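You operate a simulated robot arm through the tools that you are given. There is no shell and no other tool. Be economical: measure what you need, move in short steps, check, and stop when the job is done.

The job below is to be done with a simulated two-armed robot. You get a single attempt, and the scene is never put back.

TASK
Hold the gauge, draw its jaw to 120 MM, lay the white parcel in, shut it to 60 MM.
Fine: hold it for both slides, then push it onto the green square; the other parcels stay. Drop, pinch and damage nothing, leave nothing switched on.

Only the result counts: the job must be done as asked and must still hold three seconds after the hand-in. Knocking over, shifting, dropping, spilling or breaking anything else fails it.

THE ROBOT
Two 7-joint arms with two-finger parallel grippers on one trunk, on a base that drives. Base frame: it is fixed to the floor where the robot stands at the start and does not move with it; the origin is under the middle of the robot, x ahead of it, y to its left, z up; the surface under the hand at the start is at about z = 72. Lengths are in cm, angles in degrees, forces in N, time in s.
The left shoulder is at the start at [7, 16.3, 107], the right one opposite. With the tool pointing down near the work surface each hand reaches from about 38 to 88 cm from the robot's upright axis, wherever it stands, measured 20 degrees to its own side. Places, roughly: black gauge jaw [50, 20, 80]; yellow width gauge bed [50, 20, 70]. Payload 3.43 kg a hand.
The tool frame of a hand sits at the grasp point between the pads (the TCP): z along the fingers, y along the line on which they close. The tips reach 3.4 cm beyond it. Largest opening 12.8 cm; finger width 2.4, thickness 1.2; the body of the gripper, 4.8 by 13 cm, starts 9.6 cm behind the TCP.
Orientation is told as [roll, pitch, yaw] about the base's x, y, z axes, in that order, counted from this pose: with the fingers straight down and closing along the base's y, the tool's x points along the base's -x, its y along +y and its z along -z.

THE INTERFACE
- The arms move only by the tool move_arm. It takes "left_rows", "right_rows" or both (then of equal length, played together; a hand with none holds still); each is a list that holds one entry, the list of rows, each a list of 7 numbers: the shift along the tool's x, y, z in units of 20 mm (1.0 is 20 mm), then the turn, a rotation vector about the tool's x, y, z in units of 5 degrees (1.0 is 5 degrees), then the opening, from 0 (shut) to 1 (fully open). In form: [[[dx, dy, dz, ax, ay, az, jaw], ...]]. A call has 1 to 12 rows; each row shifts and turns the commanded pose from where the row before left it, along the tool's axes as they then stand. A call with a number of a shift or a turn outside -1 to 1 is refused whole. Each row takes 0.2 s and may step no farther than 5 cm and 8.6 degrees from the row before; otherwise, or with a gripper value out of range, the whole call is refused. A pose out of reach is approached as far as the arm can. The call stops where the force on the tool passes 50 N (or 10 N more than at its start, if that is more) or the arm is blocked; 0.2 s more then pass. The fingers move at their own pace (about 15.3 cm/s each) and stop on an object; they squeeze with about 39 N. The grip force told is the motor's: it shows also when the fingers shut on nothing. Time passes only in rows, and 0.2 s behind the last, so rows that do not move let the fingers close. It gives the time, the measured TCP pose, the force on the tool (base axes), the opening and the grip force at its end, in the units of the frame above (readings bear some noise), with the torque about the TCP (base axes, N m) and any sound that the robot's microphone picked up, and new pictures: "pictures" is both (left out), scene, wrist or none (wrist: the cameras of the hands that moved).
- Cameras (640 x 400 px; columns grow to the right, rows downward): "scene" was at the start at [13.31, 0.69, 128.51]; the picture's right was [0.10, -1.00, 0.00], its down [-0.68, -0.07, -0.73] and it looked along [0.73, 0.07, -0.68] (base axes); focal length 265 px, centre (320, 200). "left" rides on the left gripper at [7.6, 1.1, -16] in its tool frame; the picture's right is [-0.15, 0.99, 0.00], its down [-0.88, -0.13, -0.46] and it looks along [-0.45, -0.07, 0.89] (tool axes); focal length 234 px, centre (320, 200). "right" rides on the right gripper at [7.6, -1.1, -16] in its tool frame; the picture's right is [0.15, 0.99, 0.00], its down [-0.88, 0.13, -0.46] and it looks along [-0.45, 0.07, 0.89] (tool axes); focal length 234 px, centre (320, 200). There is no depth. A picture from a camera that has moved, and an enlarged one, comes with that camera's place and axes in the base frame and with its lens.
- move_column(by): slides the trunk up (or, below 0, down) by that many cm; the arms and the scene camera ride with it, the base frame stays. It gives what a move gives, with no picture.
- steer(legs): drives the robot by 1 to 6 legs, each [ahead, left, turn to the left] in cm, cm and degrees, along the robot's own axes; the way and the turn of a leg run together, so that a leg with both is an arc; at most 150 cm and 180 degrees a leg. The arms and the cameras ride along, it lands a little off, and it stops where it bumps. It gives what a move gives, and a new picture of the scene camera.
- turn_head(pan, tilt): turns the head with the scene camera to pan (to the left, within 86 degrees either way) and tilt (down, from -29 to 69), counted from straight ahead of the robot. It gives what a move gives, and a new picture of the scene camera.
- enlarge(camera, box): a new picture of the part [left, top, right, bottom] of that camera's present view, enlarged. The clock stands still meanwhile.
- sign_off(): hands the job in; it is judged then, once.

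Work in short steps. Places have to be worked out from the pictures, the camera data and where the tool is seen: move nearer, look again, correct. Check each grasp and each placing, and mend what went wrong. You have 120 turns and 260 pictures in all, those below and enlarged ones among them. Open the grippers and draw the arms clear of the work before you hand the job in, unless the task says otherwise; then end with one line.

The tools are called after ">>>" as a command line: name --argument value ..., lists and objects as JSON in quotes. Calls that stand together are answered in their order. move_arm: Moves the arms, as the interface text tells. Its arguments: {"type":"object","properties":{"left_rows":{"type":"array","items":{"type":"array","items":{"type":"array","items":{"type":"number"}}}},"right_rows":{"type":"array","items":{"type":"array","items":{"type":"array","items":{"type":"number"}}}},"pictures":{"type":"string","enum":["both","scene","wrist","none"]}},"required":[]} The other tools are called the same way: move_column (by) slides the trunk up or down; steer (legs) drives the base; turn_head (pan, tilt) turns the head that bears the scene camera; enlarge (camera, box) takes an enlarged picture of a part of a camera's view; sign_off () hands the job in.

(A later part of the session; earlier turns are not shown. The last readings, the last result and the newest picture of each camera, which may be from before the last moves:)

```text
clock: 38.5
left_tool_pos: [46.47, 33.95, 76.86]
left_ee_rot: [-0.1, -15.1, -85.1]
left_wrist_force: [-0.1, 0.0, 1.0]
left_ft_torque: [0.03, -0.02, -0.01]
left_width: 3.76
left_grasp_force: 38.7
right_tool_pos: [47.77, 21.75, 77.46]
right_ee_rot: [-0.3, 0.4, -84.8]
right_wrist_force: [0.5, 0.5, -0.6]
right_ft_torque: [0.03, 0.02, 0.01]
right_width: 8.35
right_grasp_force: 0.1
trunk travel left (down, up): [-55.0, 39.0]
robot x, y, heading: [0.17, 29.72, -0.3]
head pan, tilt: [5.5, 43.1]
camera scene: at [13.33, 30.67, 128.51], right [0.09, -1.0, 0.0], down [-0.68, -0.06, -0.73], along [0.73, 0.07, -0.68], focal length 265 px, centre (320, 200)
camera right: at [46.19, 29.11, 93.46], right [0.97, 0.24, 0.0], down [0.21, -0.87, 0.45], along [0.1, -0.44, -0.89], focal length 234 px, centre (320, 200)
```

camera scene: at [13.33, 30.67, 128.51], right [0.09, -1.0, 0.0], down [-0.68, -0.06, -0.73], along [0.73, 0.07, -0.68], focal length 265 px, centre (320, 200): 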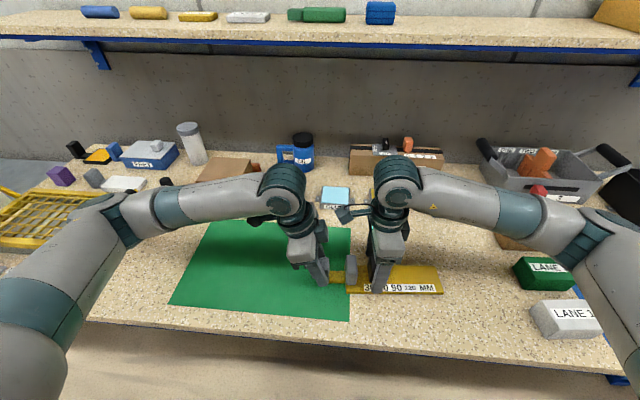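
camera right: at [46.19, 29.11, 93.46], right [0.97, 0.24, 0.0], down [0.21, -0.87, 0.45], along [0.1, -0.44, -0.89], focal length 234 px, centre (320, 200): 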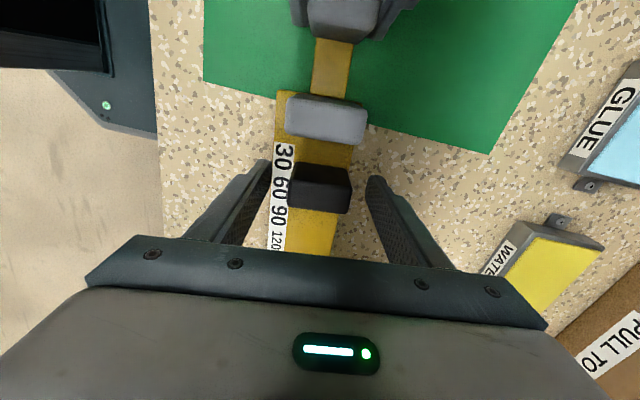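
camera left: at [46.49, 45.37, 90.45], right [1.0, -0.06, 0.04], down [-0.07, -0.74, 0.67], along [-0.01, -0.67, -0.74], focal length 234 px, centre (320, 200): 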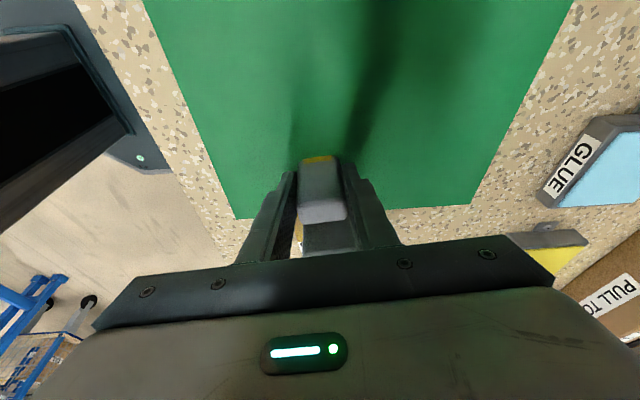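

Jaw sits between the fingers; I close on it.

>>> move_arm --right_rows '[[[0, 0, 0, 0, 0, 0, 0.5], [0, 0, 0, 0, 0, 0, 0.42], [0, 0, 0, 0, 0, 0, 0.36], [0, 0, 0, 0, 0, 0, 0], [0, 0, 0, 0, 0, 0, 0], [0, 0, 0, 0, 0, 0, 0]]]' --pictures "wrist"

```text
clock: 39.9
left_tool_pos: [46.25, 33.87, 76.87]
left_ee_rot: [0.0, -15.0, -85.0]
left_wrist_force: [1.9, 0.0, 1.0]
left_ft_torque: [0.04, 0.26, 0.31]
left_width: 3.76
left_grasp_force: 39.1
right_tool_pos: [47.77, 21.76, 77.43]
right_ee_rot: [-0.2, 0.1, -84.7]
right_wrist_force: [-2.1, 0.4, 0.1]
right_ft_torque: [0.0, -0.23, -0.1]
right_width: 4.73
right_grasp_force: 39.1
trunk travel left (down, up): [-55.0, 39.0]
robot x, y, heading: [0.11, 30.17, -0.0]
head pan, tilt: [5.5, 43.1]
camera right: at [46.18, 29.11, 93.46], right [0.97, 0.24, 0.0], down [0.21, -0.87, 0.45], along [0.1, -0.44, -0.89], focal length 234 px, centre (320, 200)
```

right: 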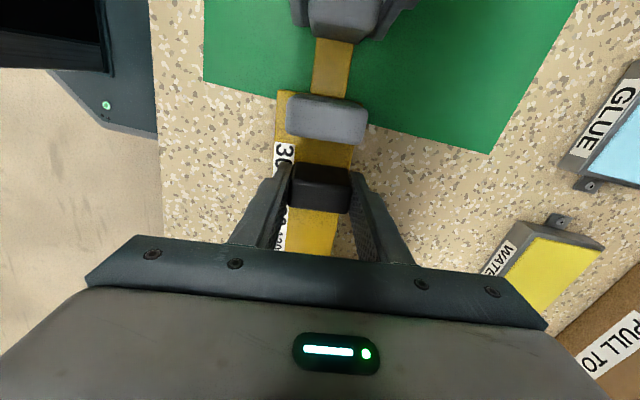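

Gripped (4.7 cm). I draw the jaw a first 2 cm and check forces and sound.

>>> move_arm --right_rows '[[[-0.25, 0, 0, 0, 0, 0, 0], [-0.25, 0, 0, 0, 0, 0, 0], [-0.25, 0, 0, 0, 0, 0, 0], [-0.25, 0, 0, 0, 0, 0, 0]]]' --pictures "scene"

```text
clock: 40.9
left_tool_pos: [46.54, 33.96, 76.96]
left_ee_rot: [0.0, -14.9, -85.1]
left_wrist_force: [7.3, 2.0, 0.5]
left_ft_torque: [-0.68, 0.28, 0.56]
left_width: 3.76
left_grasp_force: 39.2
right_tool_pos: [48.18, 19.62, 77.46]
right_ee_rot: [-0.3, 0.4, -84.7]
right_wrist_force: [-6.7, 0.3, -0.7]
right_ft_torque: [0.5, -0.26, 0.53]
right_width: 4.69
right_grasp_force: 39.1
trunk travel left (down, up): [-55.0, 39.0]
robot x, y, heading: [0.27, 30.13, -0.2]
head pan, tilt: [5.5, 43.1]
camera scene: at [13.33, 30.66, 128.51], right [0.09, -1.0, 0.0], down [-0.68, -0.06, -0.73], along [0.73, 0.07, -0.68], focal length 265 px, centre (320, 200)
```

scene: 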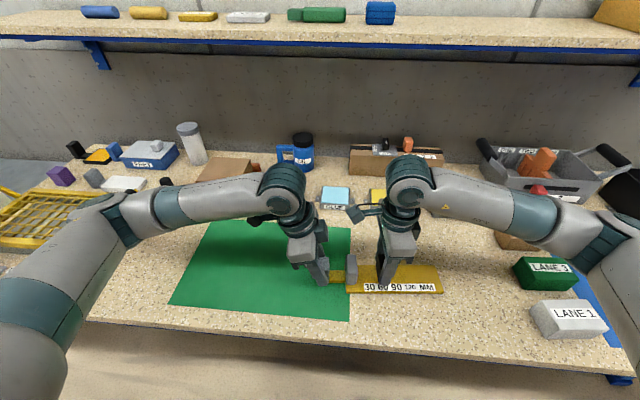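

It slides with a slight side force, so the axis is a couple of degrees less turned. I correct for that and draw 5.5 cm further.

>>> move_arm --right_rows '[[[-0.5, -0.06, 0, 0, 0, 0, 0], [-0.5, -0.02, 0, 0, 0, 0, 0], [-0.5, -0.02, 0, 0, 0, 0, 0], [-0.5, -0.02, 0, 0, 0, 0, 0], [-0.5, -0.02, 0, 0, 0, 0, 0], [-0.25, -0.01, 0, 0, 0, 0, 0]]]' --pictures "both"

>>> enlarge --camera "scene" --box '[310, 235, 470, 315]'

>>> enlarge --camera "right" --box '[240, 0, 400, 220]'

```text
clock: 42.2
left_tool_pos: [46.26, 33.91, 76.85]
left_ee_rot: [-0.1, -15.1, -85.1]
left_wrist_force: [-7.0, -1.8, 3.6]
left_ft_torque: [-0.66, 0.07, -0.55]
left_width: 3.78
left_grasp_force: 39.3
right_tool_pos: [48.33, 14.03, 77.56]
right_ee_rot: [-0.2, 0.3, -84.9]
right_wrist_force: [7.8, 0.6, -0.8]
right_ft_torque: [0.25, -0.22, -0.91]
right_width: 4.73
right_grasp_force: 38.8
trunk travel left (down, up): [-55.0, 39.0]
robot x, y, heading: [-0.09, 30.03, 0.0]
head pan, tilt: [5.5, 43.1]
camera scene: at [13.31, 30.67, 128.51], right [0.09, -1.0, 0.0], down [-0.68, -0.06, -0.73], along [0.73, 0.07, -0.68], focal length 265 px, centre (320, 200)
camera right: at [46.64, 21.59, 93.46], right [0.97, 0.23, 0.0], down [0.21, -0.87, 0.45], along [0.1, -0.44, -0.89], focal length 234 px, centre (320, 200)
```

scene: 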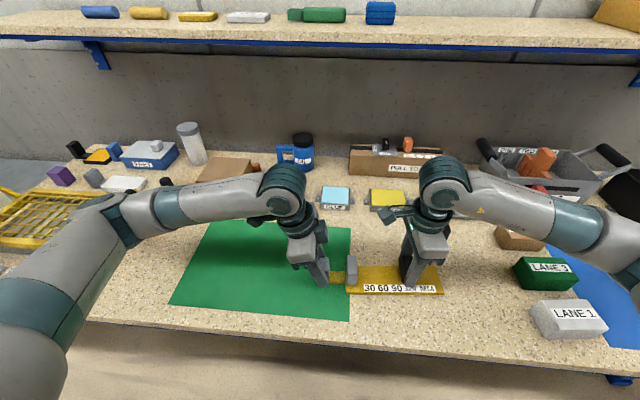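
right: 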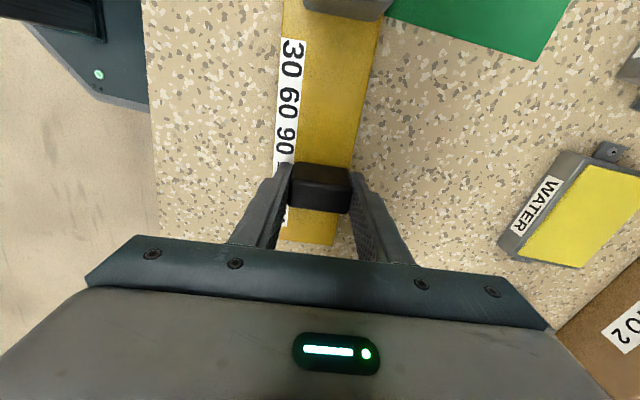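

```text
4.00 times, centred on (390, 275) of scene
camera zoom: at [13.31, 30.67, 128.51], right [0.09, -1.0, 0.0], down [-0.68, -0.06, -0.73], along [0.73, 0.07, -0.68], focal length 1059 px, centre (40, -100)
```

zoom: 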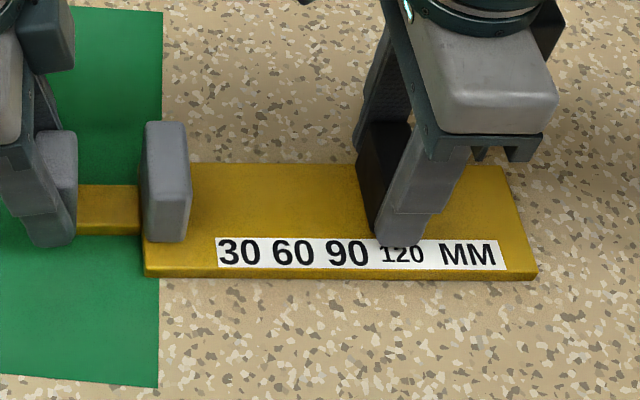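

```text
1.82 times, centred on (320, 110) of right
camera zoom: at [46.64, 21.59, 93.46], right [0.97, 0.23, 0.0], down [0.21, -0.87, 0.45], along [0.1, -0.44, -0.89], focal length 426 px, centre (320, 364)
```

zoom: 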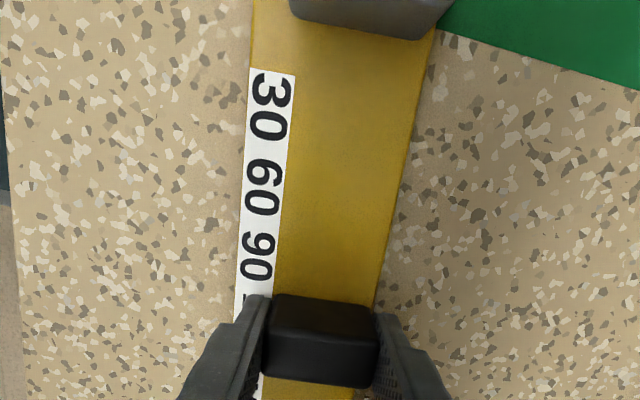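

Travel is about 7.7 cm and the gap about 10.8 cm, so I draw another 1.2 cm and measure again.

>>> move_arm --right_rows '[[[-0.3, 0.05, 0, 0, 0, 0, 0], [-0.3, 0.03, 0, 0, 0, 0, 0], [0, 0, 0, 0, 0, 0, 0]]]' --pictures "none"

>>> enlarge --camera "scene" --box '[330, 245, 450, 305]'

>>> enlarge --camera "right" --box '[240, 0, 400, 220]'

```text
clock: 43.0
left_tool_pos: [46.42, 33.88, 76.88]
left_ee_rot: [0.0, -14.9, -85.0]
left_wrist_force: [-3.5, -1.0, 1.0]
left_ft_torque: [-0.65, 0.29, -0.45]
left_width: 3.75
left_grasp_force: 39.4
right_tool_pos: [48.64, 13.03, 77.35]
right_ee_rot: [-0.2, 0.3, -84.8]
right_wrist_force: [2.2, 1.1, -0.7]
right_ft_torque: [0.51, -0.4, -0.26]
right_width: 4.68
right_grasp_force: 38.6
trunk travel left (down, up): [-55.0, 39.0]
robot x, y, heading: [-0.49, 30.13, -0.1]
head pan, tilt: [5.5, 43.1]
```

```text
5.33 times, centred on (390, 275) of scene
camera zoom: at [13.32, 30.67, 128.51], right [0.09, -1.0, 0.0], down [-0.68, -0.06, -0.73], along [0.73, 0.07, -0.68], focal length 1412 px, centre (-53, -200)
```

zoom: 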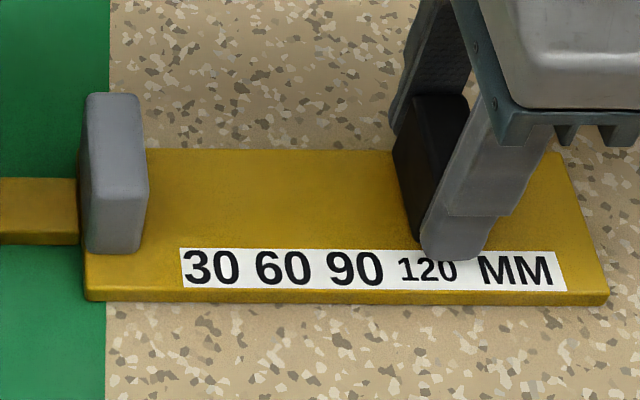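

```text
1.82 times, centred on (320, 110) of right
camera zoom: at [46.85, 20.45, 93.47], right [0.97, 0.24, 0.0], down [0.21, -0.87, 0.45], along [0.1, -0.44, -0.89], focal length 426 px, centre (320, 364)
```

zoom: 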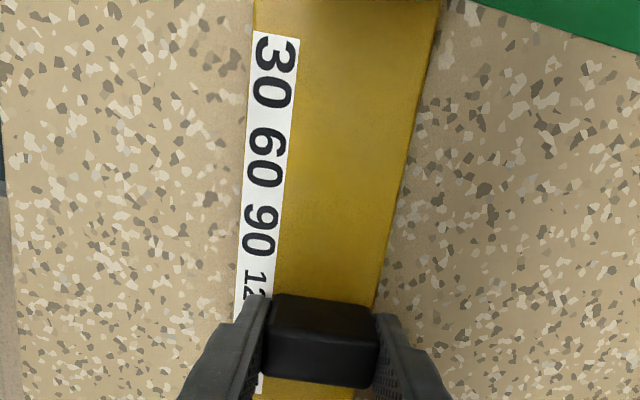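

The jaw reads about 118–119, so I nudge it 1.5 mm more and then release.

>>> move_arm --right_rows '[[[-0.08, 0, 0, 0, 0, 0, 0], [0, 0, 0, 0, 0, 0, 0]]]' --pictures "none"

>>> enlarge --camera "scene" --box '[330, 245, 450, 305]'

```text
clock: 43.6
left_tool_pos: [46.44, 33.86, 76.9]
left_ee_rot: [-0.1, -15.0, -85.0]
left_wrist_force: [-0.5, -0.2, 0.4]
left_ft_torque: [-0.32, 0.31, -0.01]
left_width: 3.75
left_grasp_force: 39.3
right_tool_pos: [48.66, 12.72, 77.51]
right_ee_rot: [-0.3, 0.2, -84.8]
right_wrist_force: [1.1, 0.3, -0.3]
right_ft_torque: [0.21, -0.32, -0.23]
right_width: 4.67
right_grasp_force: 39.1
trunk travel left (down, up): [-55.0, 39.0]
robot x, y, heading: [0.11, 29.49, 0.1]
head pan, tilt: [5.5, 43.1]
```

```text
5.33 times, centred on (390, 275) of scene
camera zoom: at [13.33, 30.67, 128.51], right [0.09, -1.0, 0.0], down [-0.68, -0.06, -0.73], along [0.73, 0.07, -0.68], focal length 1412 px, centre (-53, -200)
```

zoom: 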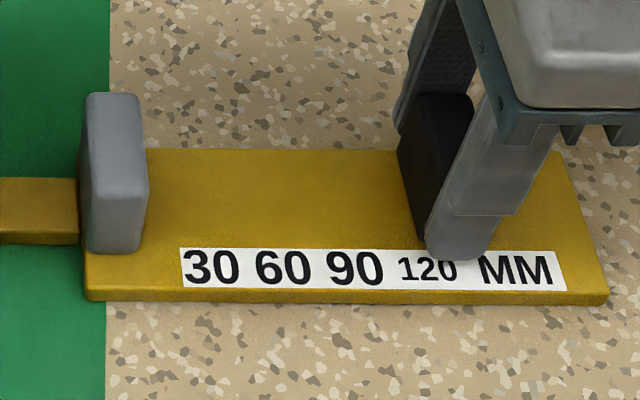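

It now reads 120. I open and lift the right hand, then look at it without the gripper.

>>> move_arm --right_rows '[[[0, 0, 0, 0, 0, 0, 0.5], [0, 0, 0, 0, 0, 0, 0.65], [0, 0, 0, 0, 0, 0, 0.65], [0, 0, -0.5, 0, 0, 0, 0.65], [0, 0, -0.9, 0, 0, 0, 0.65], [0, 0, -1, 0, 0, 0, 0.65], [0, 0, -1, 0, 0, 0, 0.65], [0, 0, -1, 0, 0, 0, 0.65], [0, 0, -1, 0, 0, 0, 0.65], [0, 0, -1, 0, 0, 0, 0.65], [0, 0, -1, 0, 0, 0, 0.65], [0, 0, -1, 0, 0, 0, 0.65]]]' --pictures "scene"

>>> enlarge --camera "scene" --box '[330, 245, 450, 305]'

>>> enlarge --camera "scene" --box '[480, 210, 640, 350]'

```text
clock: 46.2
left_tool_pos: [46.34, 33.93, 76.8]
left_ee_rot: [-0.1, -15.0, -85.0]
left_wrist_force: [0.2, -0.2, -0.6]
left_ft_torque: [0.25, 0.0, -0.01]
left_width: 3.78
left_grasp_force: 38.8
right_tool_pos: [48.77, 12.84, 94.1]
right_ee_rot: [-0.1, 0.2, -84.7]
right_wrist_force: [0.6, 0.4, -0.9]
right_ft_torque: [0.04, 0.0, 0.02]
right_width: 8.33
right_grasp_force: 0.1
trunk travel left (down, up): [-55.0, 39.0]
robot x, y, heading: [0.22, 30.15, 0.3]
head pan, tilt: [5.5, 43.1]
camera scene: at [13.31, 30.7, 128.5], right [0.09, -1.0, 0.0], down [-0.68, -0.06, -0.73], along [0.73, 0.07, -0.68], focal length 265 px, centre (320, 200)
```

scene: 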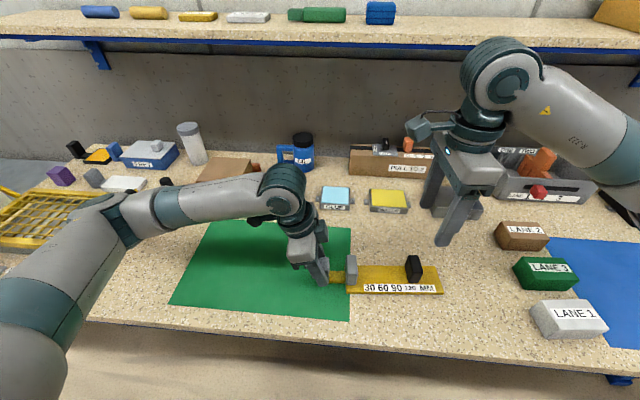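

```text
5.33 times, centred on (390, 275) of scene
camera zoom: at [13.31, 30.7, 128.5], right [0.09, -1.0, 0.0], down [-0.68, -0.06, -0.73], along [0.73, 0.07, -0.68], focal length 1412 px, centre (-53, -200)
```

zoom: 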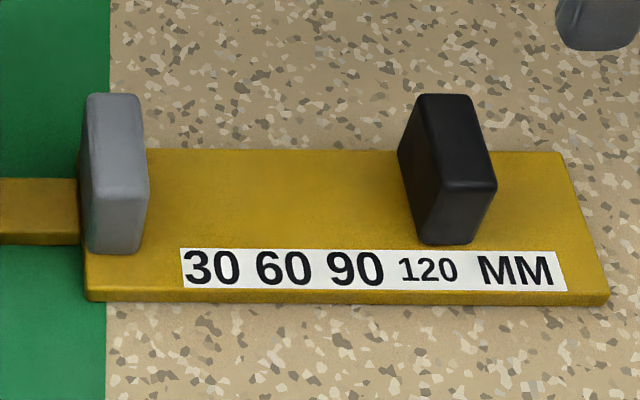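

```text
2.86 times, centred on (560, 280) of scene
camera zoom: at [13.31, 30.7, 128.5], right [0.09, -1.0, 0.0], down [-0.68, -0.06, -0.73], along [0.73, 0.07, -0.68], focal length 757 px, centre (-366, -29)
```

zoom: 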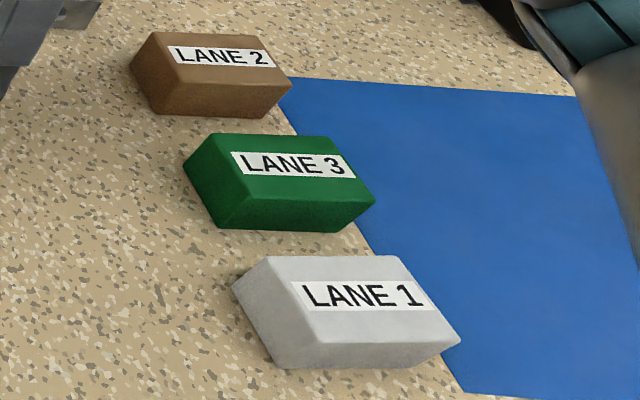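

The jaw stands at 120. Next the white parcel, which lies around (40.7, −17), yaw about 5°, roughly 10 × 6 × 4 cm. I move the right hand toward it and turn it to yaw 5 to grip the parcel's ends.

>>> move_arm --right_rows '[[[-1, -0.4, 0, 0, 0, 0, 1], [-1, -0.4, 0, 0, 0, 0, 1], [-1, -0.4, 0, 0, 0, 0, 1], [-1, -0.4, 0, 0, 0, 0, 1], [-1, -0.4, 0, 0, 0, 0, 1], [-1, -0.4, 0, 0, 0, 0, 1], [-1, -0.4, 0, 0, 0, 0, 1], [-1, -0.4, 0, 0, 0, 0, 1], [-1, -0.4, 0, 0, 0, 0, 1], [-1, -0.4, 0, 0, 0, 0, 1], [-1, -0.4, 0, 0, 0, 0, 1], [-1, -0.4, 0, 0, 0, 0, 1]]]' --pictures "none"

>>> move_arm --right_rows '[[[-1, -0.3, 0, 0, 0, -1, 1], [-1, -0.3, 0, 0, 0, -1, 1], [0, 0, 0, 0, 0, -1, 1], [0, 0, 0, 0, 0, -1, 1], [0, 0, 0, 0, 0, -1, 1], [0, 0, 0, 0, 0, -1, 1], [0, 0, 0, 0, 0, -1, 1], [0, 0, 0, 0, 0, -1, 1], [0, 0, 0, 0, 0, -1, 1]]]' --pictures "none"

>>> move_arm --right_rows '[[[0, 0, 0, 0, 0, -1, 1], [0, 0, 0, 0, 0, -1, 1], [0, 0, 0, 0, 0, -1, 1], [0, 0, 0, 0, 0, -1, 1], [0, 0, 0, 0, 0, -1, 1], [0, 0, 0, 0, 0, -1, 1], [0, 0, 0, 0, 0, -1, 1], [0, 0, 0, 0, 0, -1, 1], [0, 0, 0, 0, 0, -1, 1]]]' --pictures "both"

```text
clock: 48.9
left_tool_pos: [46.37, 33.76, 76.89]
left_ee_rot: [0.0, -15.0, -85.0]
left_wrist_force: [-1.0, 0.2, -1.1]
left_ft_torque: [0.25, 0.01, 0.01]
left_width: 3.77
left_grasp_force: 38.9
right_tool_pos: [41.32, -12.05, 94.15]
right_ee_rot: [-0.2, 0.3, -84.6]
right_wrist_force: [-0.2, 0.2, -0.1]
right_ft_torque: [0.04, 0.0, -0.02]
right_width: 12.81
right_grasp_force: 0.0
trunk travel left (down, up): [-55.0, 39.0]
robot x, y, heading: [0.48, 30.0, 0.1]
head pan, tilt: [5.5, 43.1]
```

```text
clock: 50.9
left_tool_pos: [46.36, 33.88, 76.95]
left_ee_rot: [0.0, -15.0, -85.0]
left_wrist_force: [0.1, 0.3, 0.2]
left_ft_torque: [0.16, 0.02, -0.04]
left_width: 3.78
left_grasp_force: 39.3
right_tool_pos: [40.71, -16.13, 94.14]
right_ee_rot: [0.0, 0.3, -39.7]
right_wrist_force: [0.2, -0.3, -0.5]
right_ft_torque: [0.01, 0.0, 0.0]
right_width: 12.79
right_grasp_force: 0.0
trunk travel left (down, up): [-55.0, 39.0]
robot x, y, heading: [0.01, 29.97, 0.1]
head pan, tilt: [5.5, 43.1]
```

```text
clock: 52.9
left_tool_pos: [46.32, 33.87, 76.95]
left_ee_rot: [-0.1, -15.0, -84.9]
left_wrist_force: [0.3, 0.0, -0.2]
left_ft_torque: [0.07, -0.03, -0.05]
left_width: 3.79
left_grasp_force: 39.1
right_tool_pos: [40.74, -16.15, 94.1]
right_ee_rot: [0.3, 0.2, 5.3]
right_wrist_force: [0.4, 0.1, 1.1]
right_ft_torque: [-0.04, 0.01, 0.02]
right_width: 12.78
right_grasp_force: 0.1
trunk travel left (down, up): [-55.0, 39.0]
robot x, y, heading: [-0.07, 30.21, 0.1]
head pan, tilt: [5.5, 43.1]
camera scene: at [13.32, 30.67, 128.51], right [0.09, -1.0, 0.0], down [-0.68, -0.06, -0.73], along [0.73, 0.07, -0.68], focal length 265 px, centre (320, 200)
camera right: at [33.36, -17.99, 110.11], right [-0.24, 0.97, 0.01], down [0.87, 0.21, 0.45], along [0.44, 0.11, -0.89], focal length 234 px, centre (320, 200)
```

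scene: 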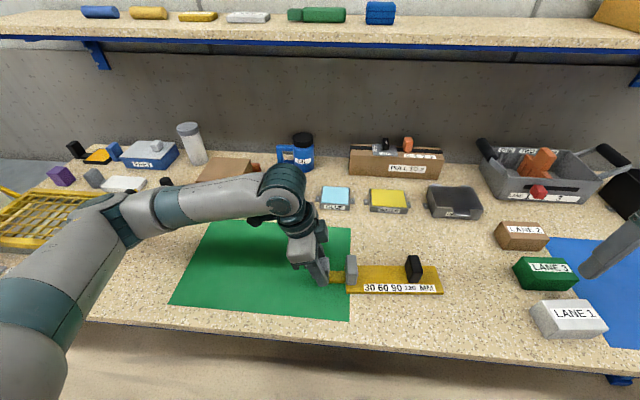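
right: 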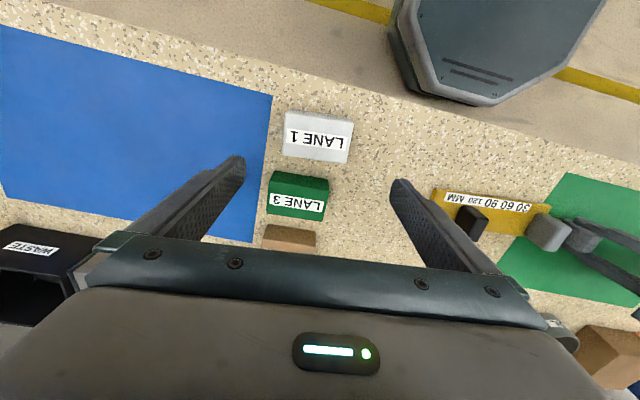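

>>> enlarge --camera "right" --box '[250, 90, 370, 230]'

```text
2.86 times, centred on (310, 160) of right
camera zoom: at [33.36, -17.99, 110.11], right [-0.24, 0.97, 0.01], down [0.87, 0.21, 0.45], along [0.44, 0.11, -0.89], focal length 669 px, centre (349, 314)
```

zoom: 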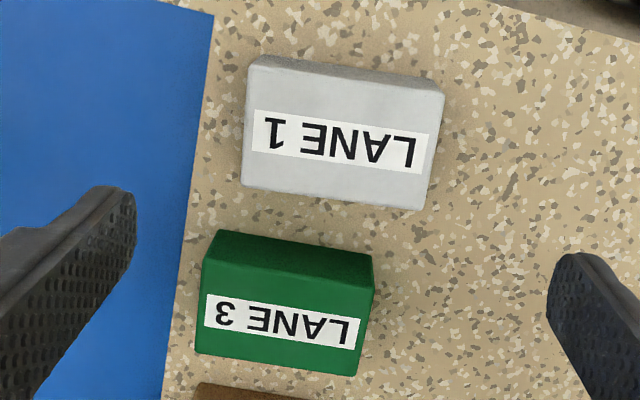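

White parcel: centre about (40.8, −16.5), 9.6 × 6.1 cm, yaw about 6°. I align and descend to just above its top.

>>> move_arm --right_rows '[[[0, -0.17, 0.95, 0, 0, -0.15, 1], [0, 0, 0.95, 0, 0, 0, 1], [0, 0, 0.95, 0, 0, 0, 1], [0, 0, 0.95, 0, 0, 0, 1], [0, 0, 0.95, 0, 0, 0, 1], [0, 0, 0.95, 0, 0, 0, 1], [0, 0, 0.95, 0, 0, 0, 1]]]' --pictures "wrist"

```text
clock: 54.5
left_tool_pos: [46.38, 33.95, 76.88]
left_ee_rot: [0.0, -15.1, -84.9]
left_wrist_force: [0.5, 0.3, -0.1]
left_ft_torque: [0.1, -0.03, -0.02]
left_width: 3.78
left_grasp_force: 39.3
right_tool_pos: [40.61, -16.43, 80.72]
right_ee_rot: [0.4, 0.2, 5.9]
right_wrist_force: [-0.3, 0.2, -0.1]
right_ft_torque: [0.04, -0.02, 0.0]
right_width: 12.8
right_grasp_force: 0.1
trunk travel left (down, up): [-55.0, 39.0]
robot x, y, heading: [0.22, 30.08, -0.0]
head pan, tilt: [5.5, 43.1]
camera right: at [33.34, -18.36, 96.73], right [-0.25, 0.97, 0.01], down [0.86, 0.22, 0.45], along [0.44, 0.12, -0.89], focal length 234 px, centre (320, 200)
```

right: 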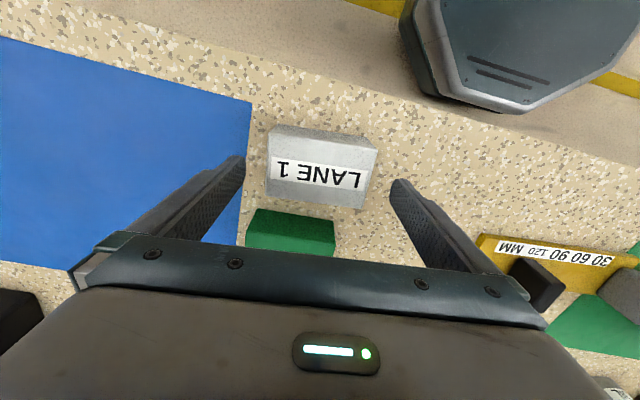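

Aligned between the fingers. I descend to z 75.8 and close slowly on the ends.

>>> move_arm --right_rows '[[[0, 0.06, 0.82, 0, 0, 0, 1], [0, 0, 0.82, 0, 0, 0, 1], [0, 0, 0.8, 0, 0, 0, 1], [0, 0, 0, 0, 0, 0, 0.88], [0, 0, 0, 0, 0, 0, 0.8], [0, 0, 0, 0, 0, 0, 0.74], [0, 0, 0, 0, 0, 0, 0.6], [0, 0, 0, 0, 0, 0, 0.6]]]' --pictures "wrist"

```text
clock: 56.2
left_tool_pos: [46.35, 33.91, 76.79]
left_ee_rot: [0.0, -15.0, -85.0]
left_wrist_force: [0.3, 0.3, -0.6]
left_ft_torque: [-0.07, -0.03, 0.02]
left_width: 3.78
left_grasp_force: 39.1
right_tool_pos: [40.63, -16.42, 75.99]
right_ee_rot: [0.2, 0.3, 6.0]
right_wrist_force: [0.1, -0.9, 1.0]
right_ft_torque: [-0.09, -0.05, 0.01]
right_width: 9.49
right_grasp_force: 39.2
trunk travel left (down, up): [-55.0, 39.0]
robot x, y, heading: [0.04, 30.08, 0.1]
head pan, tilt: [5.5, 43.1]
camera right: at [33.35, -18.31, 91.96], right [-0.25, 0.97, 0.01], down [0.86, 0.22, 0.45], along [0.44, 0.12, -0.89], focal length 234 px, centre (320, 200)
```

right: 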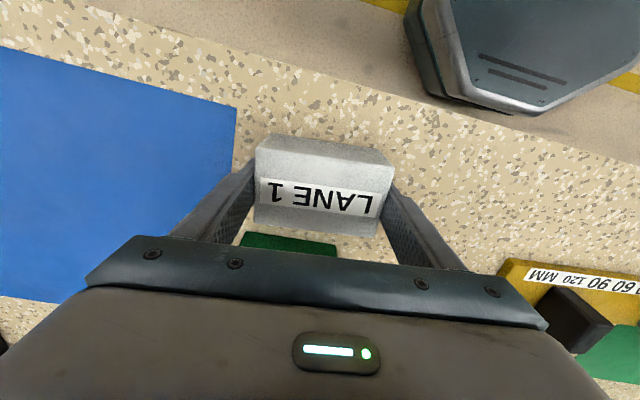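

Gripped at 9.5 cm. I lift it straight up.

>>> move_arm --right_rows '[[[0, 0, -0.5, 0, 0, 0, 0.6], [0, 0, -0.7, 0, 0, 0, 0.6], [0, 0, -0.8, 0, 0, 0, 0.6], [0, 0, -0.8, 0, 0, 0, 0.6], [0, 0, -0.8, 0, 0, 0, 0.6], [0, 0, -0.8, 0, 0, 0, 0.6], [0, 0, -0.8, 0, 0, 0, 0.6], [0, 0, -0.8, 0, 0, 0, 0.6], [0, 0, -0.8, 0, 0, 0, 0.6]]]' --pictures "wrist"

```text
clock: 58.2
left_tool_pos: [46.29, 33.81, 76.88]
left_ee_rot: [0.1, -14.9, -85.1]
left_wrist_force: [0.0, -0.1, 0.1]
left_ft_torque: [-0.16, -0.07, -0.03]
left_width: 3.79
left_grasp_force: 38.6
right_tool_pos: [40.5, -16.38, 89.57]
right_ee_rot: [0.3, 0.2, 6.0]
right_wrist_force: [0.1, -0.6, -1.8]
right_ft_torque: [0.02, -0.01, 0.02]
right_width: 9.45
right_grasp_force: 39.1
trunk travel left (down, up): [-55.0, 39.0]
robot x, y, heading: [-0.28, 29.89, 0.2]
head pan, tilt: [5.5, 43.1]
camera right: at [33.28, -18.31, 105.6], right [-0.25, 0.97, 0.01], down [0.86, 0.22, 0.45], along [0.44, 0.12, -0.89], focal length 234 px, centre (320, 200)
```

right: 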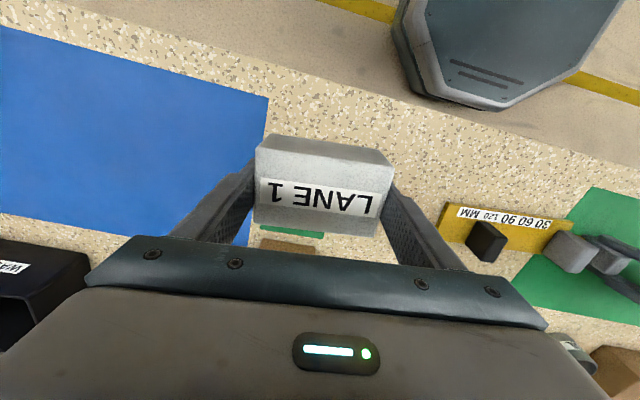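

The parcel hangs firm. I turn the hand by −90° in place.

>>> move_arm --right_rows '[[[0, 0, 0, 0, 0, 0.9, 0.6], [0, 0, 0, 0, 0, 1, 0.6], [0, 0, 0, 0, 0, 1, 0.6], [0, 0, 0, 0, 0, 1, 0.6], [0, 0, 0, 0, 0, 1, 0.6], [0, 0, 0, 0, 0, 1, 0.6], [0, 0, 0, 0, 0, 1, 0.6], [0, 0, 0, 0, 0, 1, 0.6], [0, 0, 0, 0, 0, 1, 0.6]]]' --pictures "none"

>>> move_arm --right_rows '[[[0, 0, 0, 0, 0, 1, 0.6], [0, 0, 0, 0, 0, 1, 0.6], [0, 0, 0, 0, 0, 1, 0.6], [0, 0, 0, 0, 0, 1, 0.6], [0, 0, 0, 0, 0, 1, 0.6], [0, 0, 0, 0, 0, 1, 0.6], [0, 0, 0, 0, 0, 1, 0.6], [0, 0, 0, 0, 0, 1, 0.6], [0, 0, 0, 0, 0, 1, 0.6]]]' --pictures "none"

```text
clock: 60.2
left_tool_pos: [46.33, 33.85, 76.8]
left_ee_rot: [0.0, -14.9, -85.0]
left_wrist_force: [0.5, 1.2, 0.5]
left_ft_torque: [-0.07, -0.02, -0.01]
left_width: 3.78
left_grasp_force: 39.2
right_tool_pos: [40.61, -16.41, 89.57]
right_ee_rot: [0.0, 0.3, -38.7]
right_wrist_force: [0.7, -0.5, -2.0]
right_ft_torque: [0.01, -0.02, -0.01]
right_width: 9.47
right_grasp_force: 38.9
trunk travel left (down, up): [-55.0, 39.0]
robot x, y, heading: [0.02, 30.16, -0.2]
head pan, tilt: [5.5, 43.1]
```

```text
clock: 62.2
left_tool_pos: [46.39, 33.96, 76.93]
left_ee_rot: [-0.1, -15.0, -85.0]
left_wrist_force: [0.1, 0.4, -0.4]
left_ft_torque: [-0.02, -0.03, -0.03]
left_width: 3.76
left_grasp_force: 38.8
right_tool_pos: [40.58, -16.32, 89.59]
right_ee_rot: [-0.2, 0.3, -83.6]
right_wrist_force: [0.4, 0.2, -1.7]
right_ft_torque: [0.02, -0.02, -0.01]
right_width: 9.45
right_grasp_force: 38.8
trunk travel left (down, up): [-55.0, 39.0]
robot x, y, heading: [0.04, 29.89, 0.1]
head pan, tilt: [5.5, 43.1]
```

I carry it over the gauge, toward (47.5, 21.3).

>>> move_arm --right_rows '[[[0, 0, 0, 0, 0, 0.2, 0.6], [0.968, 0.274, 0, 0, 0, 0, 0.6], [0.968, 0.274, 0, 0, 0, 0, 0.6], [0.968, 0.274, 0, 0, 0, 0, 0.6], [0.968, 0.274, 0, 0, 0, 0, 0.6], [0.968, 0.274, 0, 0, 0, 0, 0.6], [0.968, 0.274, 0, 0, 0, 0, 0.6], [0.968, 0.274, 0, 0, 0, 0, 0.6], [0.968, 0.274, 0, 0, 0, 0, 0.6], [0.968, 0.274, 0, 0, 0, 0, 0.6], [0.968, 0.274, 0, 0, 0, 0, 0.6], [0.968, 0.274, 0, 0, 0, 0, 0.6]]]' --pictures "none"

>>> move_arm --right_rows '[[[0.968, 0.274, 0, 0, 0, 0, 0.6], [0.968, 0.274, 0, 0, 0, 0, 0.6], [0.968, 0.274, 0, 0, 0, 0, 0.6], [0.968, 0.274, 0, 0, 0, 0, 0.6], [0.968, 0.274, 0, 0, 0, 0, 0.6], [0.968, 0.274, 0, 0, 0, 0, 0.6], [0.968, 0.274, 0, 0, 0, 0, 0.6], [0.968, 0.274, 0, 0, 0, 0, 0.6]]]' --pictures "both"

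```text
clock: 64.8
left_tool_pos: [46.43, 33.98, 76.85]
left_ee_rot: [-0.1, -15.1, -85.0]
left_wrist_force: [0.4, 1.1, 0.7]
left_ft_torque: [0.24, 0.01, -0.01]
left_width: 3.76
left_grasp_force: 39.2
right_tool_pos: [44.57, 5.37, 89.47]
right_ee_rot: [-0.1, 0.2, -84.5]
right_wrist_force: [-0.4, -0.1, -1.8]
right_ft_torque: [0.02, 0.01, 0.03]
right_width: 9.47
right_grasp_force: 39.3
trunk travel left (down, up): [-55.0, 39.0]
robot x, y, heading: [-0.15, 30.15, -0.1]
head pan, tilt: [5.5, 43.1]
```

```text
clock: 66.7
left_tool_pos: [46.43, 33.95, 76.96]
left_ee_rot: [0.0, -15.0, -85.0]
left_wrist_force: [0.1, 1.7, 0.5]
left_ft_torque: [0.23, -0.04, 0.03]
left_width: 3.77
left_grasp_force: 38.8
right_tool_pos: [47.58, 21.38, 89.69]
right_ee_rot: [-0.3, 0.2, -84.5]
right_wrist_force: [-1.1, 0.1, -1.6]
right_ft_torque: [0.01, 0.02, 0.0]
right_width: 9.48
right_grasp_force: 39.2
trunk travel left (down, up): [-55.0, 39.0]
robot x, y, heading: [-0.11, 30.17, -0.1]
head pan, tilt: [5.5, 43.1]
camera scene: at [13.34, 30.73, 128.51], right [0.09, -1.0, 0.0], down [-0.68, -0.07, -0.73], along [0.73, 0.07, -0.68], focal length 265 px, centre (320, 200)
camera right: at [45.82, 28.83, 105.74], right [0.97, 0.24, 0.0], down [0.22, -0.87, 0.45], along [0.1, -0.44, -0.89], focal length 234 px, centre (320, 200)
```

scene: 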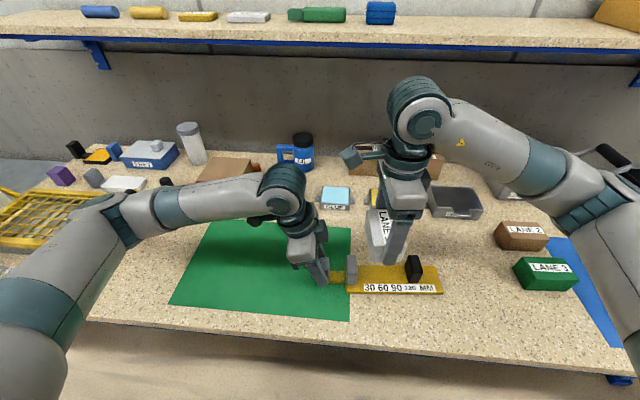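
right: 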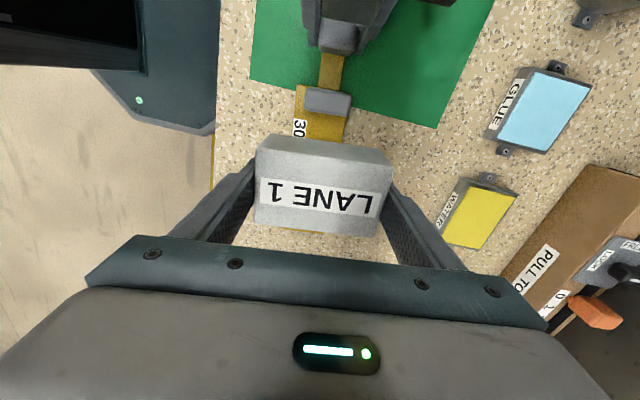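

Parcel is above the gap, with about 1.4 cm to the fixed jaw. I lower it to just above the bed.

>>> move_arm --right_rows '[[[0, 0, 0.9, 0, 0, 0, 0.6], [0, 0, 0.9, 0, 0, 0, 0.6], [0, 0, 0.9, 0, 0, 0, 0.6], [0, 0, 0.9, 0, 0, 0, 0.6], [0, 0, 0.9, 0, 0, 0, 0.6], [0, 0, 0.7, 0, 0, 0, 0.6]]]' --pictures "both"

>>> enlarge --camera "scene" --box '[330, 235, 450, 305]'

```text
clock: 68.0
left_tool_pos: [46.34, 33.95, 76.95]
left_ee_rot: [0.0, -15.0, -85.0]
left_wrist_force: [-0.1, -0.2, -0.3]
left_ft_torque: [-0.03, -0.01, -0.04]
left_width: 3.78
left_grasp_force: 39.1
right_tool_pos: [47.59, 21.31, 79.11]
right_ee_rot: [-0.2, 0.1, -84.3]
right_wrist_force: [0.0, 0.5, -1.7]
right_ft_torque: [0.01, -0.06, 0.0]
right_width: 9.46
right_grasp_force: 39.0
trunk travel left (down, up): [-55.0, 39.0]
robot x, y, heading: [0.23, 30.2, 0.2]
head pan, tilt: [5.5, 43.1]
camera scene: at [13.34, 30.67, 128.51], right [0.09, -1.0, 0.0], down [-0.68, -0.06, -0.73], along [0.73, 0.07, -0.68], focal length 265 px, centre (320, 200)
camera right: at [45.75, 28.79, 95.17], right [0.97, 0.24, 0.0], down [0.22, -0.87, 0.45], along [0.11, -0.44, -0.89], focal length 234 px, centre (320, 200)
```

scene: 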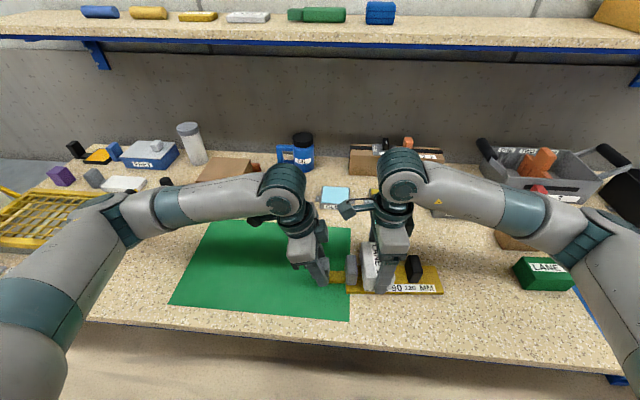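
right: 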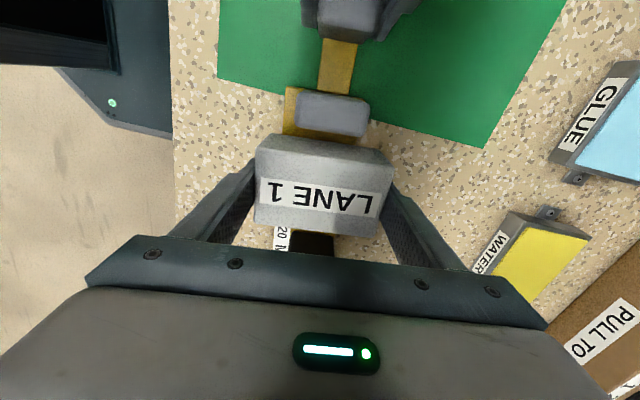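

```text
5.33 times, centred on (390, 270) of scene
camera zoom: at [13.34, 30.67, 128.51], right [0.09, -1.0, 0.0], down [-0.68, -0.06, -0.73], along [0.73, 0.07, -0.68], focal length 1412 px, centre (-53, -173)
```

zoom: 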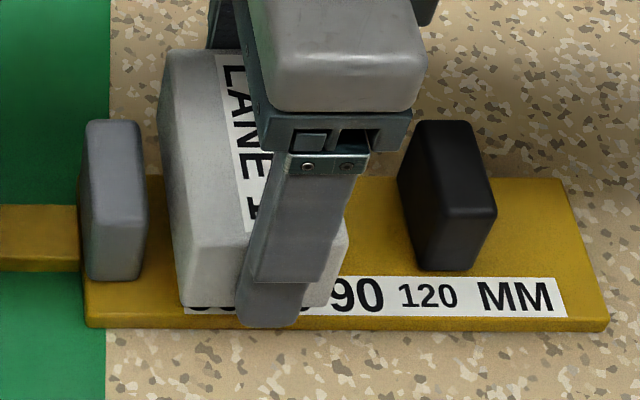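

Well placed between the jaws. I lower by small steps until the bed carries it.

>>> move_arm --right_rows '[[[0, 0, 0.3, 0, 0, 0, 0.6], [0, 0, 0.3, 0, 0, 0, 0.6], [0, 0, 0.15, 0, 0, 0, 0.6]]]' --pictures "none"

>>> enlarge --camera "scene" --box '[330, 235, 450, 305]'

```text
clock: 68.8
left_tool_pos: [46.32, 33.87, 76.86]
left_ee_rot: [0.0, -15.0, -85.0]
left_wrist_force: [-0.3, 0.3, 0.0]
left_ft_torque: [-0.02, -0.02, -0.02]
left_width: 3.76
left_grasp_force: 38.5
right_tool_pos: [47.32, 21.41, 77.86]
right_ee_rot: [-0.4, 0.3, -84.5]
right_wrist_force: [-0.4, 0.1, -1.3]
right_ft_torque: [0.02, -0.01, -0.02]
right_width: 9.46
right_grasp_force: 39.1
trunk travel left (down, up): [-55.0, 39.0]
robot x, y, heading: [0.05, 30.09, -0.0]
head pan, tilt: [5.5, 43.1]
```

```text
5.33 times, centred on (390, 270) of scene
camera zoom: at [13.33, 30.68, 128.51], right [0.09, -1.0, 0.0], down [-0.68, -0.06, -0.73], along [0.73, 0.07, -0.68], focal length 1412 px, centre (-53, -173)
```

zoom: 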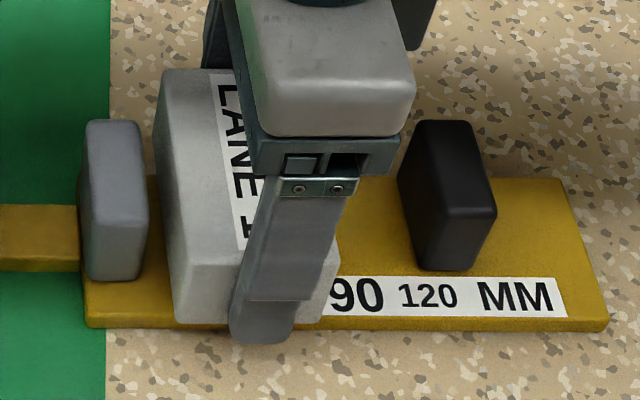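

>>> move_arm --right_rows '[[[0, 0, 0.1, 0, 0, 0, 0.6], [0, 0, 0.1, 0, 0, 0, 0.6]]]' --pictures "none"

```text
clock: 69.5
left_tool_pos: [46.43, 33.91, 76.92]
left_ee_rot: [0.0, -15.0, -85.0]
left_wrist_force: [-0.5, 0.1, 0.4]
left_ft_torque: [0.02, -0.02, -0.03]
left_width: 3.76
left_grasp_force: 38.9
right_tool_pos: [47.32, 21.38, 77.33]
right_ee_rot: [-0.1, 0.2, -84.5]
right_wrist_force: [0.0, -0.1, -1.6]
right_ft_torque: [0.01, -0.01, -0.01]
right_width: 9.46
right_grasp_force: 38.7
trunk travel left (down, up): [-55.0, 39.0]
robot x, y, heading: [-0.2, 30.02, -0.2]
head pan, tilt: [5.5, 43.1]
```

No contact yet (still carrying 1.6 N); I continue in 1–2 mm steps.

>>> move_arm --right_rows '[[[0, 0, 0.08, 0, 0, 0, 0.6], [0, 0, 0.06, 0, 0, 0, 0.6]]]' --pictures "none"

```text
clock: 70.0
left_tool_pos: [46.35, 33.84, 76.86]
left_ee_rot: [0.0, -14.9, -85.0]
left_wrist_force: [3.6, -1.9, -6.0]
left_ft_torque: [-0.24, 0.2, 0.25]
left_width: 3.76
left_grasp_force: 38.3
right_tool_pos: [47.57, 21.45, 77.15]
right_ee_rot: [-0.1, 0.4, -84.5]
right_wrist_force: [-4.8, -0.1, 12.5]
right_ft_torque: [-0.19, -0.23, -0.06]
right_width: 9.47
right_grasp_force: 39.3
trunk travel left (down, up): [-55.0, 39.0]
robot x, y, heading: [0.04, 30.24, -0.1]
head pan, tilt: [5.5, 43.1]
```

Contact (12 N). I ease off a touch and open.

>>> move_arm --right_rows '[[[0, 0, -0.05, 0, 0, 0, 0.6], [0, 0, 0, 0, 0, 0, 0.85], [0, 0, 0, 0, 0, 0, 1], [0, 0, 0, 0, 0, 0, 1], [0, 0, -0.5, 0, 0, 0, 1], [0, 0, -0.8, 0, 0, 0, 1], [0, 0, -1, 0, 0, 0, 1], [0, 0, -1, 0, 0, 0, 1], [0, 0, -1, 0, 0, 0, 1], [0, 0, -1, 0, 0, 0, 1], [0, 0, -1, 0, 0, 0, 1]]]' --pictures "both"

>>> enlarge --camera "scene" --box '[330, 235, 450, 305]'

>>> enlarge --camera "right" --box '[240, 60, 400, 230]'

```text
clock: 72.5
left_tool_pos: [46.3, 33.97, 76.85]
left_ee_rot: [0.0, -15.0, -85.0]
left_wrist_force: [-1.1, 0.3, 0.4]
left_ft_torque: [-0.04, -0.02, -0.04]
left_width: 3.77
left_grasp_force: 39.1
right_tool_pos: [47.53, 21.41, 89.89]
right_ee_rot: [-0.2, 0.2, -84.6]
right_wrist_force: [0.3, 0.4, 0.0]
right_ft_torque: [0.01, -0.02, -0.02]
right_width: 12.77
right_grasp_force: 0.1
trunk travel left (down, up): [-55.0, 39.0]
robot x, y, heading: [0.2, 29.9, -0.3]
head pan, tilt: [5.5, 43.1]
camera scene: at [13.31, 30.7, 128.5], right [0.09, -1.0, 0.0], down [-0.68, -0.06, -0.73], along [0.73, 0.07, -0.68], focal length 265 px, centre (320, 200)
camera right: at [45.77, 28.7, 105.93], right [0.97, 0.24, 0.0], down [0.22, -0.87, 0.45], along [0.11, -0.44, -0.89], focal length 234 px, centre (320, 200)
```

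scene: 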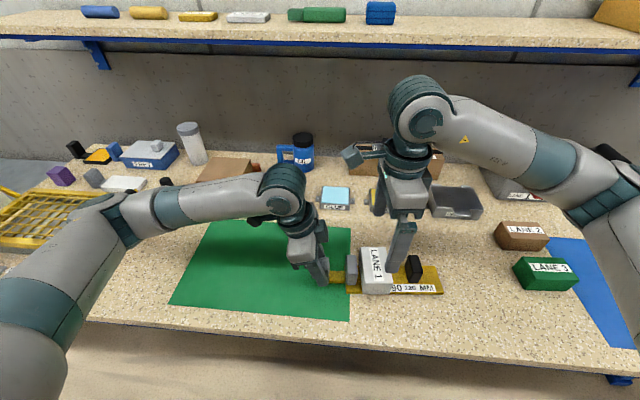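
right: 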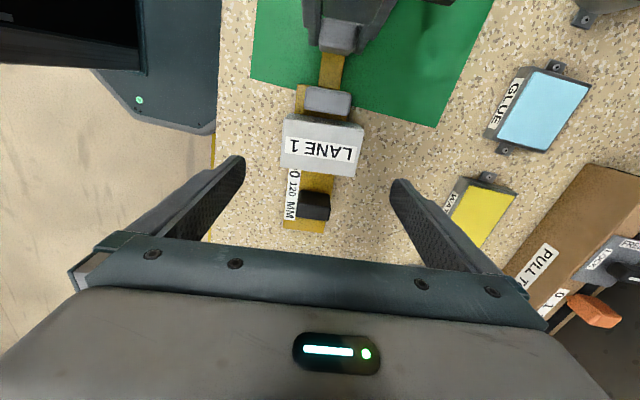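

```text
5.33 times, centred on (390, 270) of scene
camera zoom: at [13.31, 30.7, 128.5], right [0.09, -1.0, 0.0], down [-0.68, -0.06, -0.73], along [0.73, 0.07, -0.68], focal length 1412 px, centre (-53, -173)
```

zoom: 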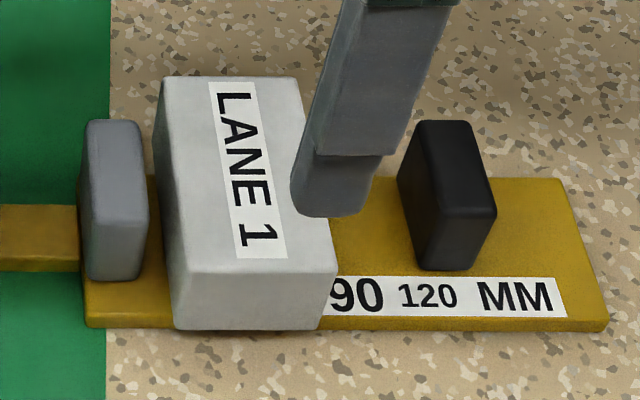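

```text
2.35 times, centred on (320, 145) of right
camera zoom: at [45.77, 28.7, 105.93], right [0.97, 0.24, 0.0], down [0.22, -0.87, 0.45], along [0.11, -0.44, -0.89], focal length 551 px, centre (320, 329)
```

zoom: 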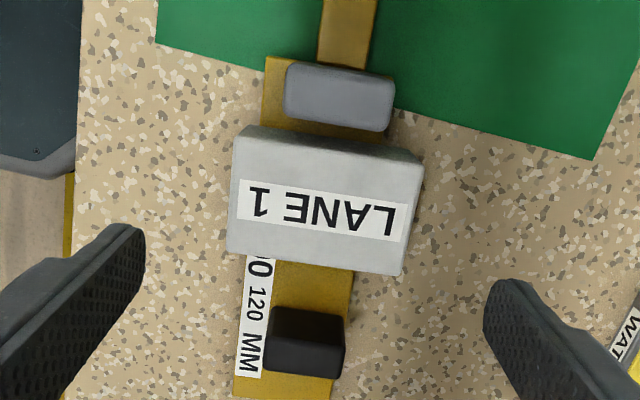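

The parcel lies squarely in the gap. Next I take hold of the black jaw again at y≈12.35, slightly outward so the fingers don't touch the parcel.

>>> move_arm --right_rows '[[[-0.914, 0.03, 0, 0, 0, 0, 0.8], [-0.914, 0.03, 0, 0, 0, 0, 0.65], [-0.914, 0.03, 0, 0, 0, 0, 0.65], [-0.914, 0.03, 0, 0, 0, 0, 0.65], [-0.914, 0.03, 0, 0, 0, 0, 0.65], [0, 0, 0.9, 0, 0, 0, 0.65], [0, 0, 0.9, 0, 0, 0, 0.65], [0, 0, 0.9, 0, 0, 0, 0.65]]]' --pictures "wrist"

>>> enlarge --camera "right" --box '[240, 60, 400, 230]'

```text
clock: 74.2
left_tool_pos: [46.35, 33.93, 76.93]
left_ee_rot: [0.0, -14.9, -85.0]
left_wrist_force: [-0.2, -0.5, 0.5]
left_ft_torque: [0.05, -0.03, 0.0]
left_width: 3.78
left_grasp_force: 38.8
right_tool_pos: [48.68, 12.27, 84.32]
right_ee_rot: [-0.2, 0.4, -84.5]
right_wrist_force: [-0.2, 0.2, -0.9]
right_ft_torque: [0.03, 0.03, 0.0]
right_width: 8.31
right_grasp_force: 0.1
trunk travel left (down, up): [-55.0, 39.0]
robot x, y, heading: [0.13, 30.15, 0.1]
head pan, tilt: [5.5, 43.1]
camera right: at [46.99, 19.68, 100.39], right [0.97, 0.24, 0.0], down [0.22, -0.87, 0.45], along [0.11, -0.44, -0.89], focal length 234 px, centre (320, 200)
```

right: 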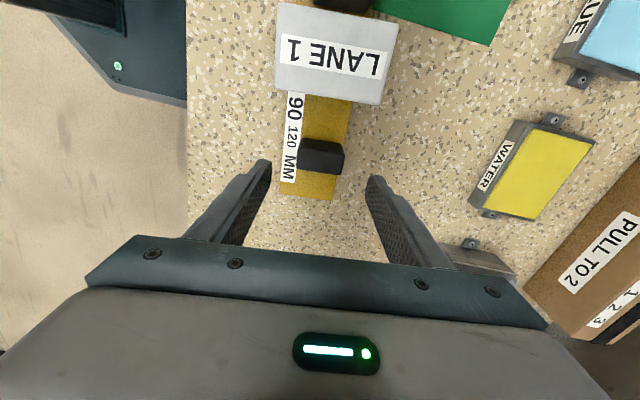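

```text
2.35 times, centred on (320, 145) of right
camera zoom: at [46.99, 19.68, 100.39], right [0.97, 0.24, 0.0], down [0.22, -0.87, 0.45], along [0.11, -0.44, -0.89], focal length 551 px, centre (320, 329)
```

zoom: 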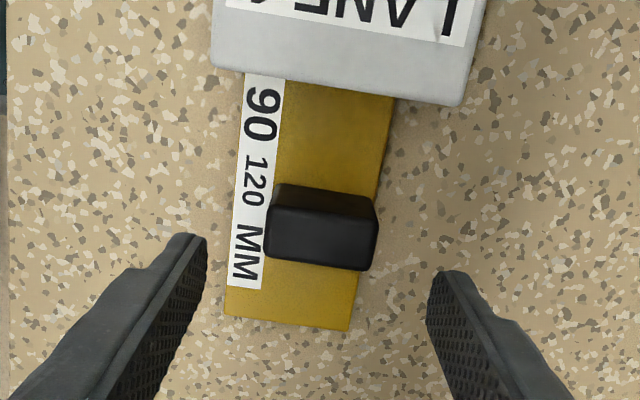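

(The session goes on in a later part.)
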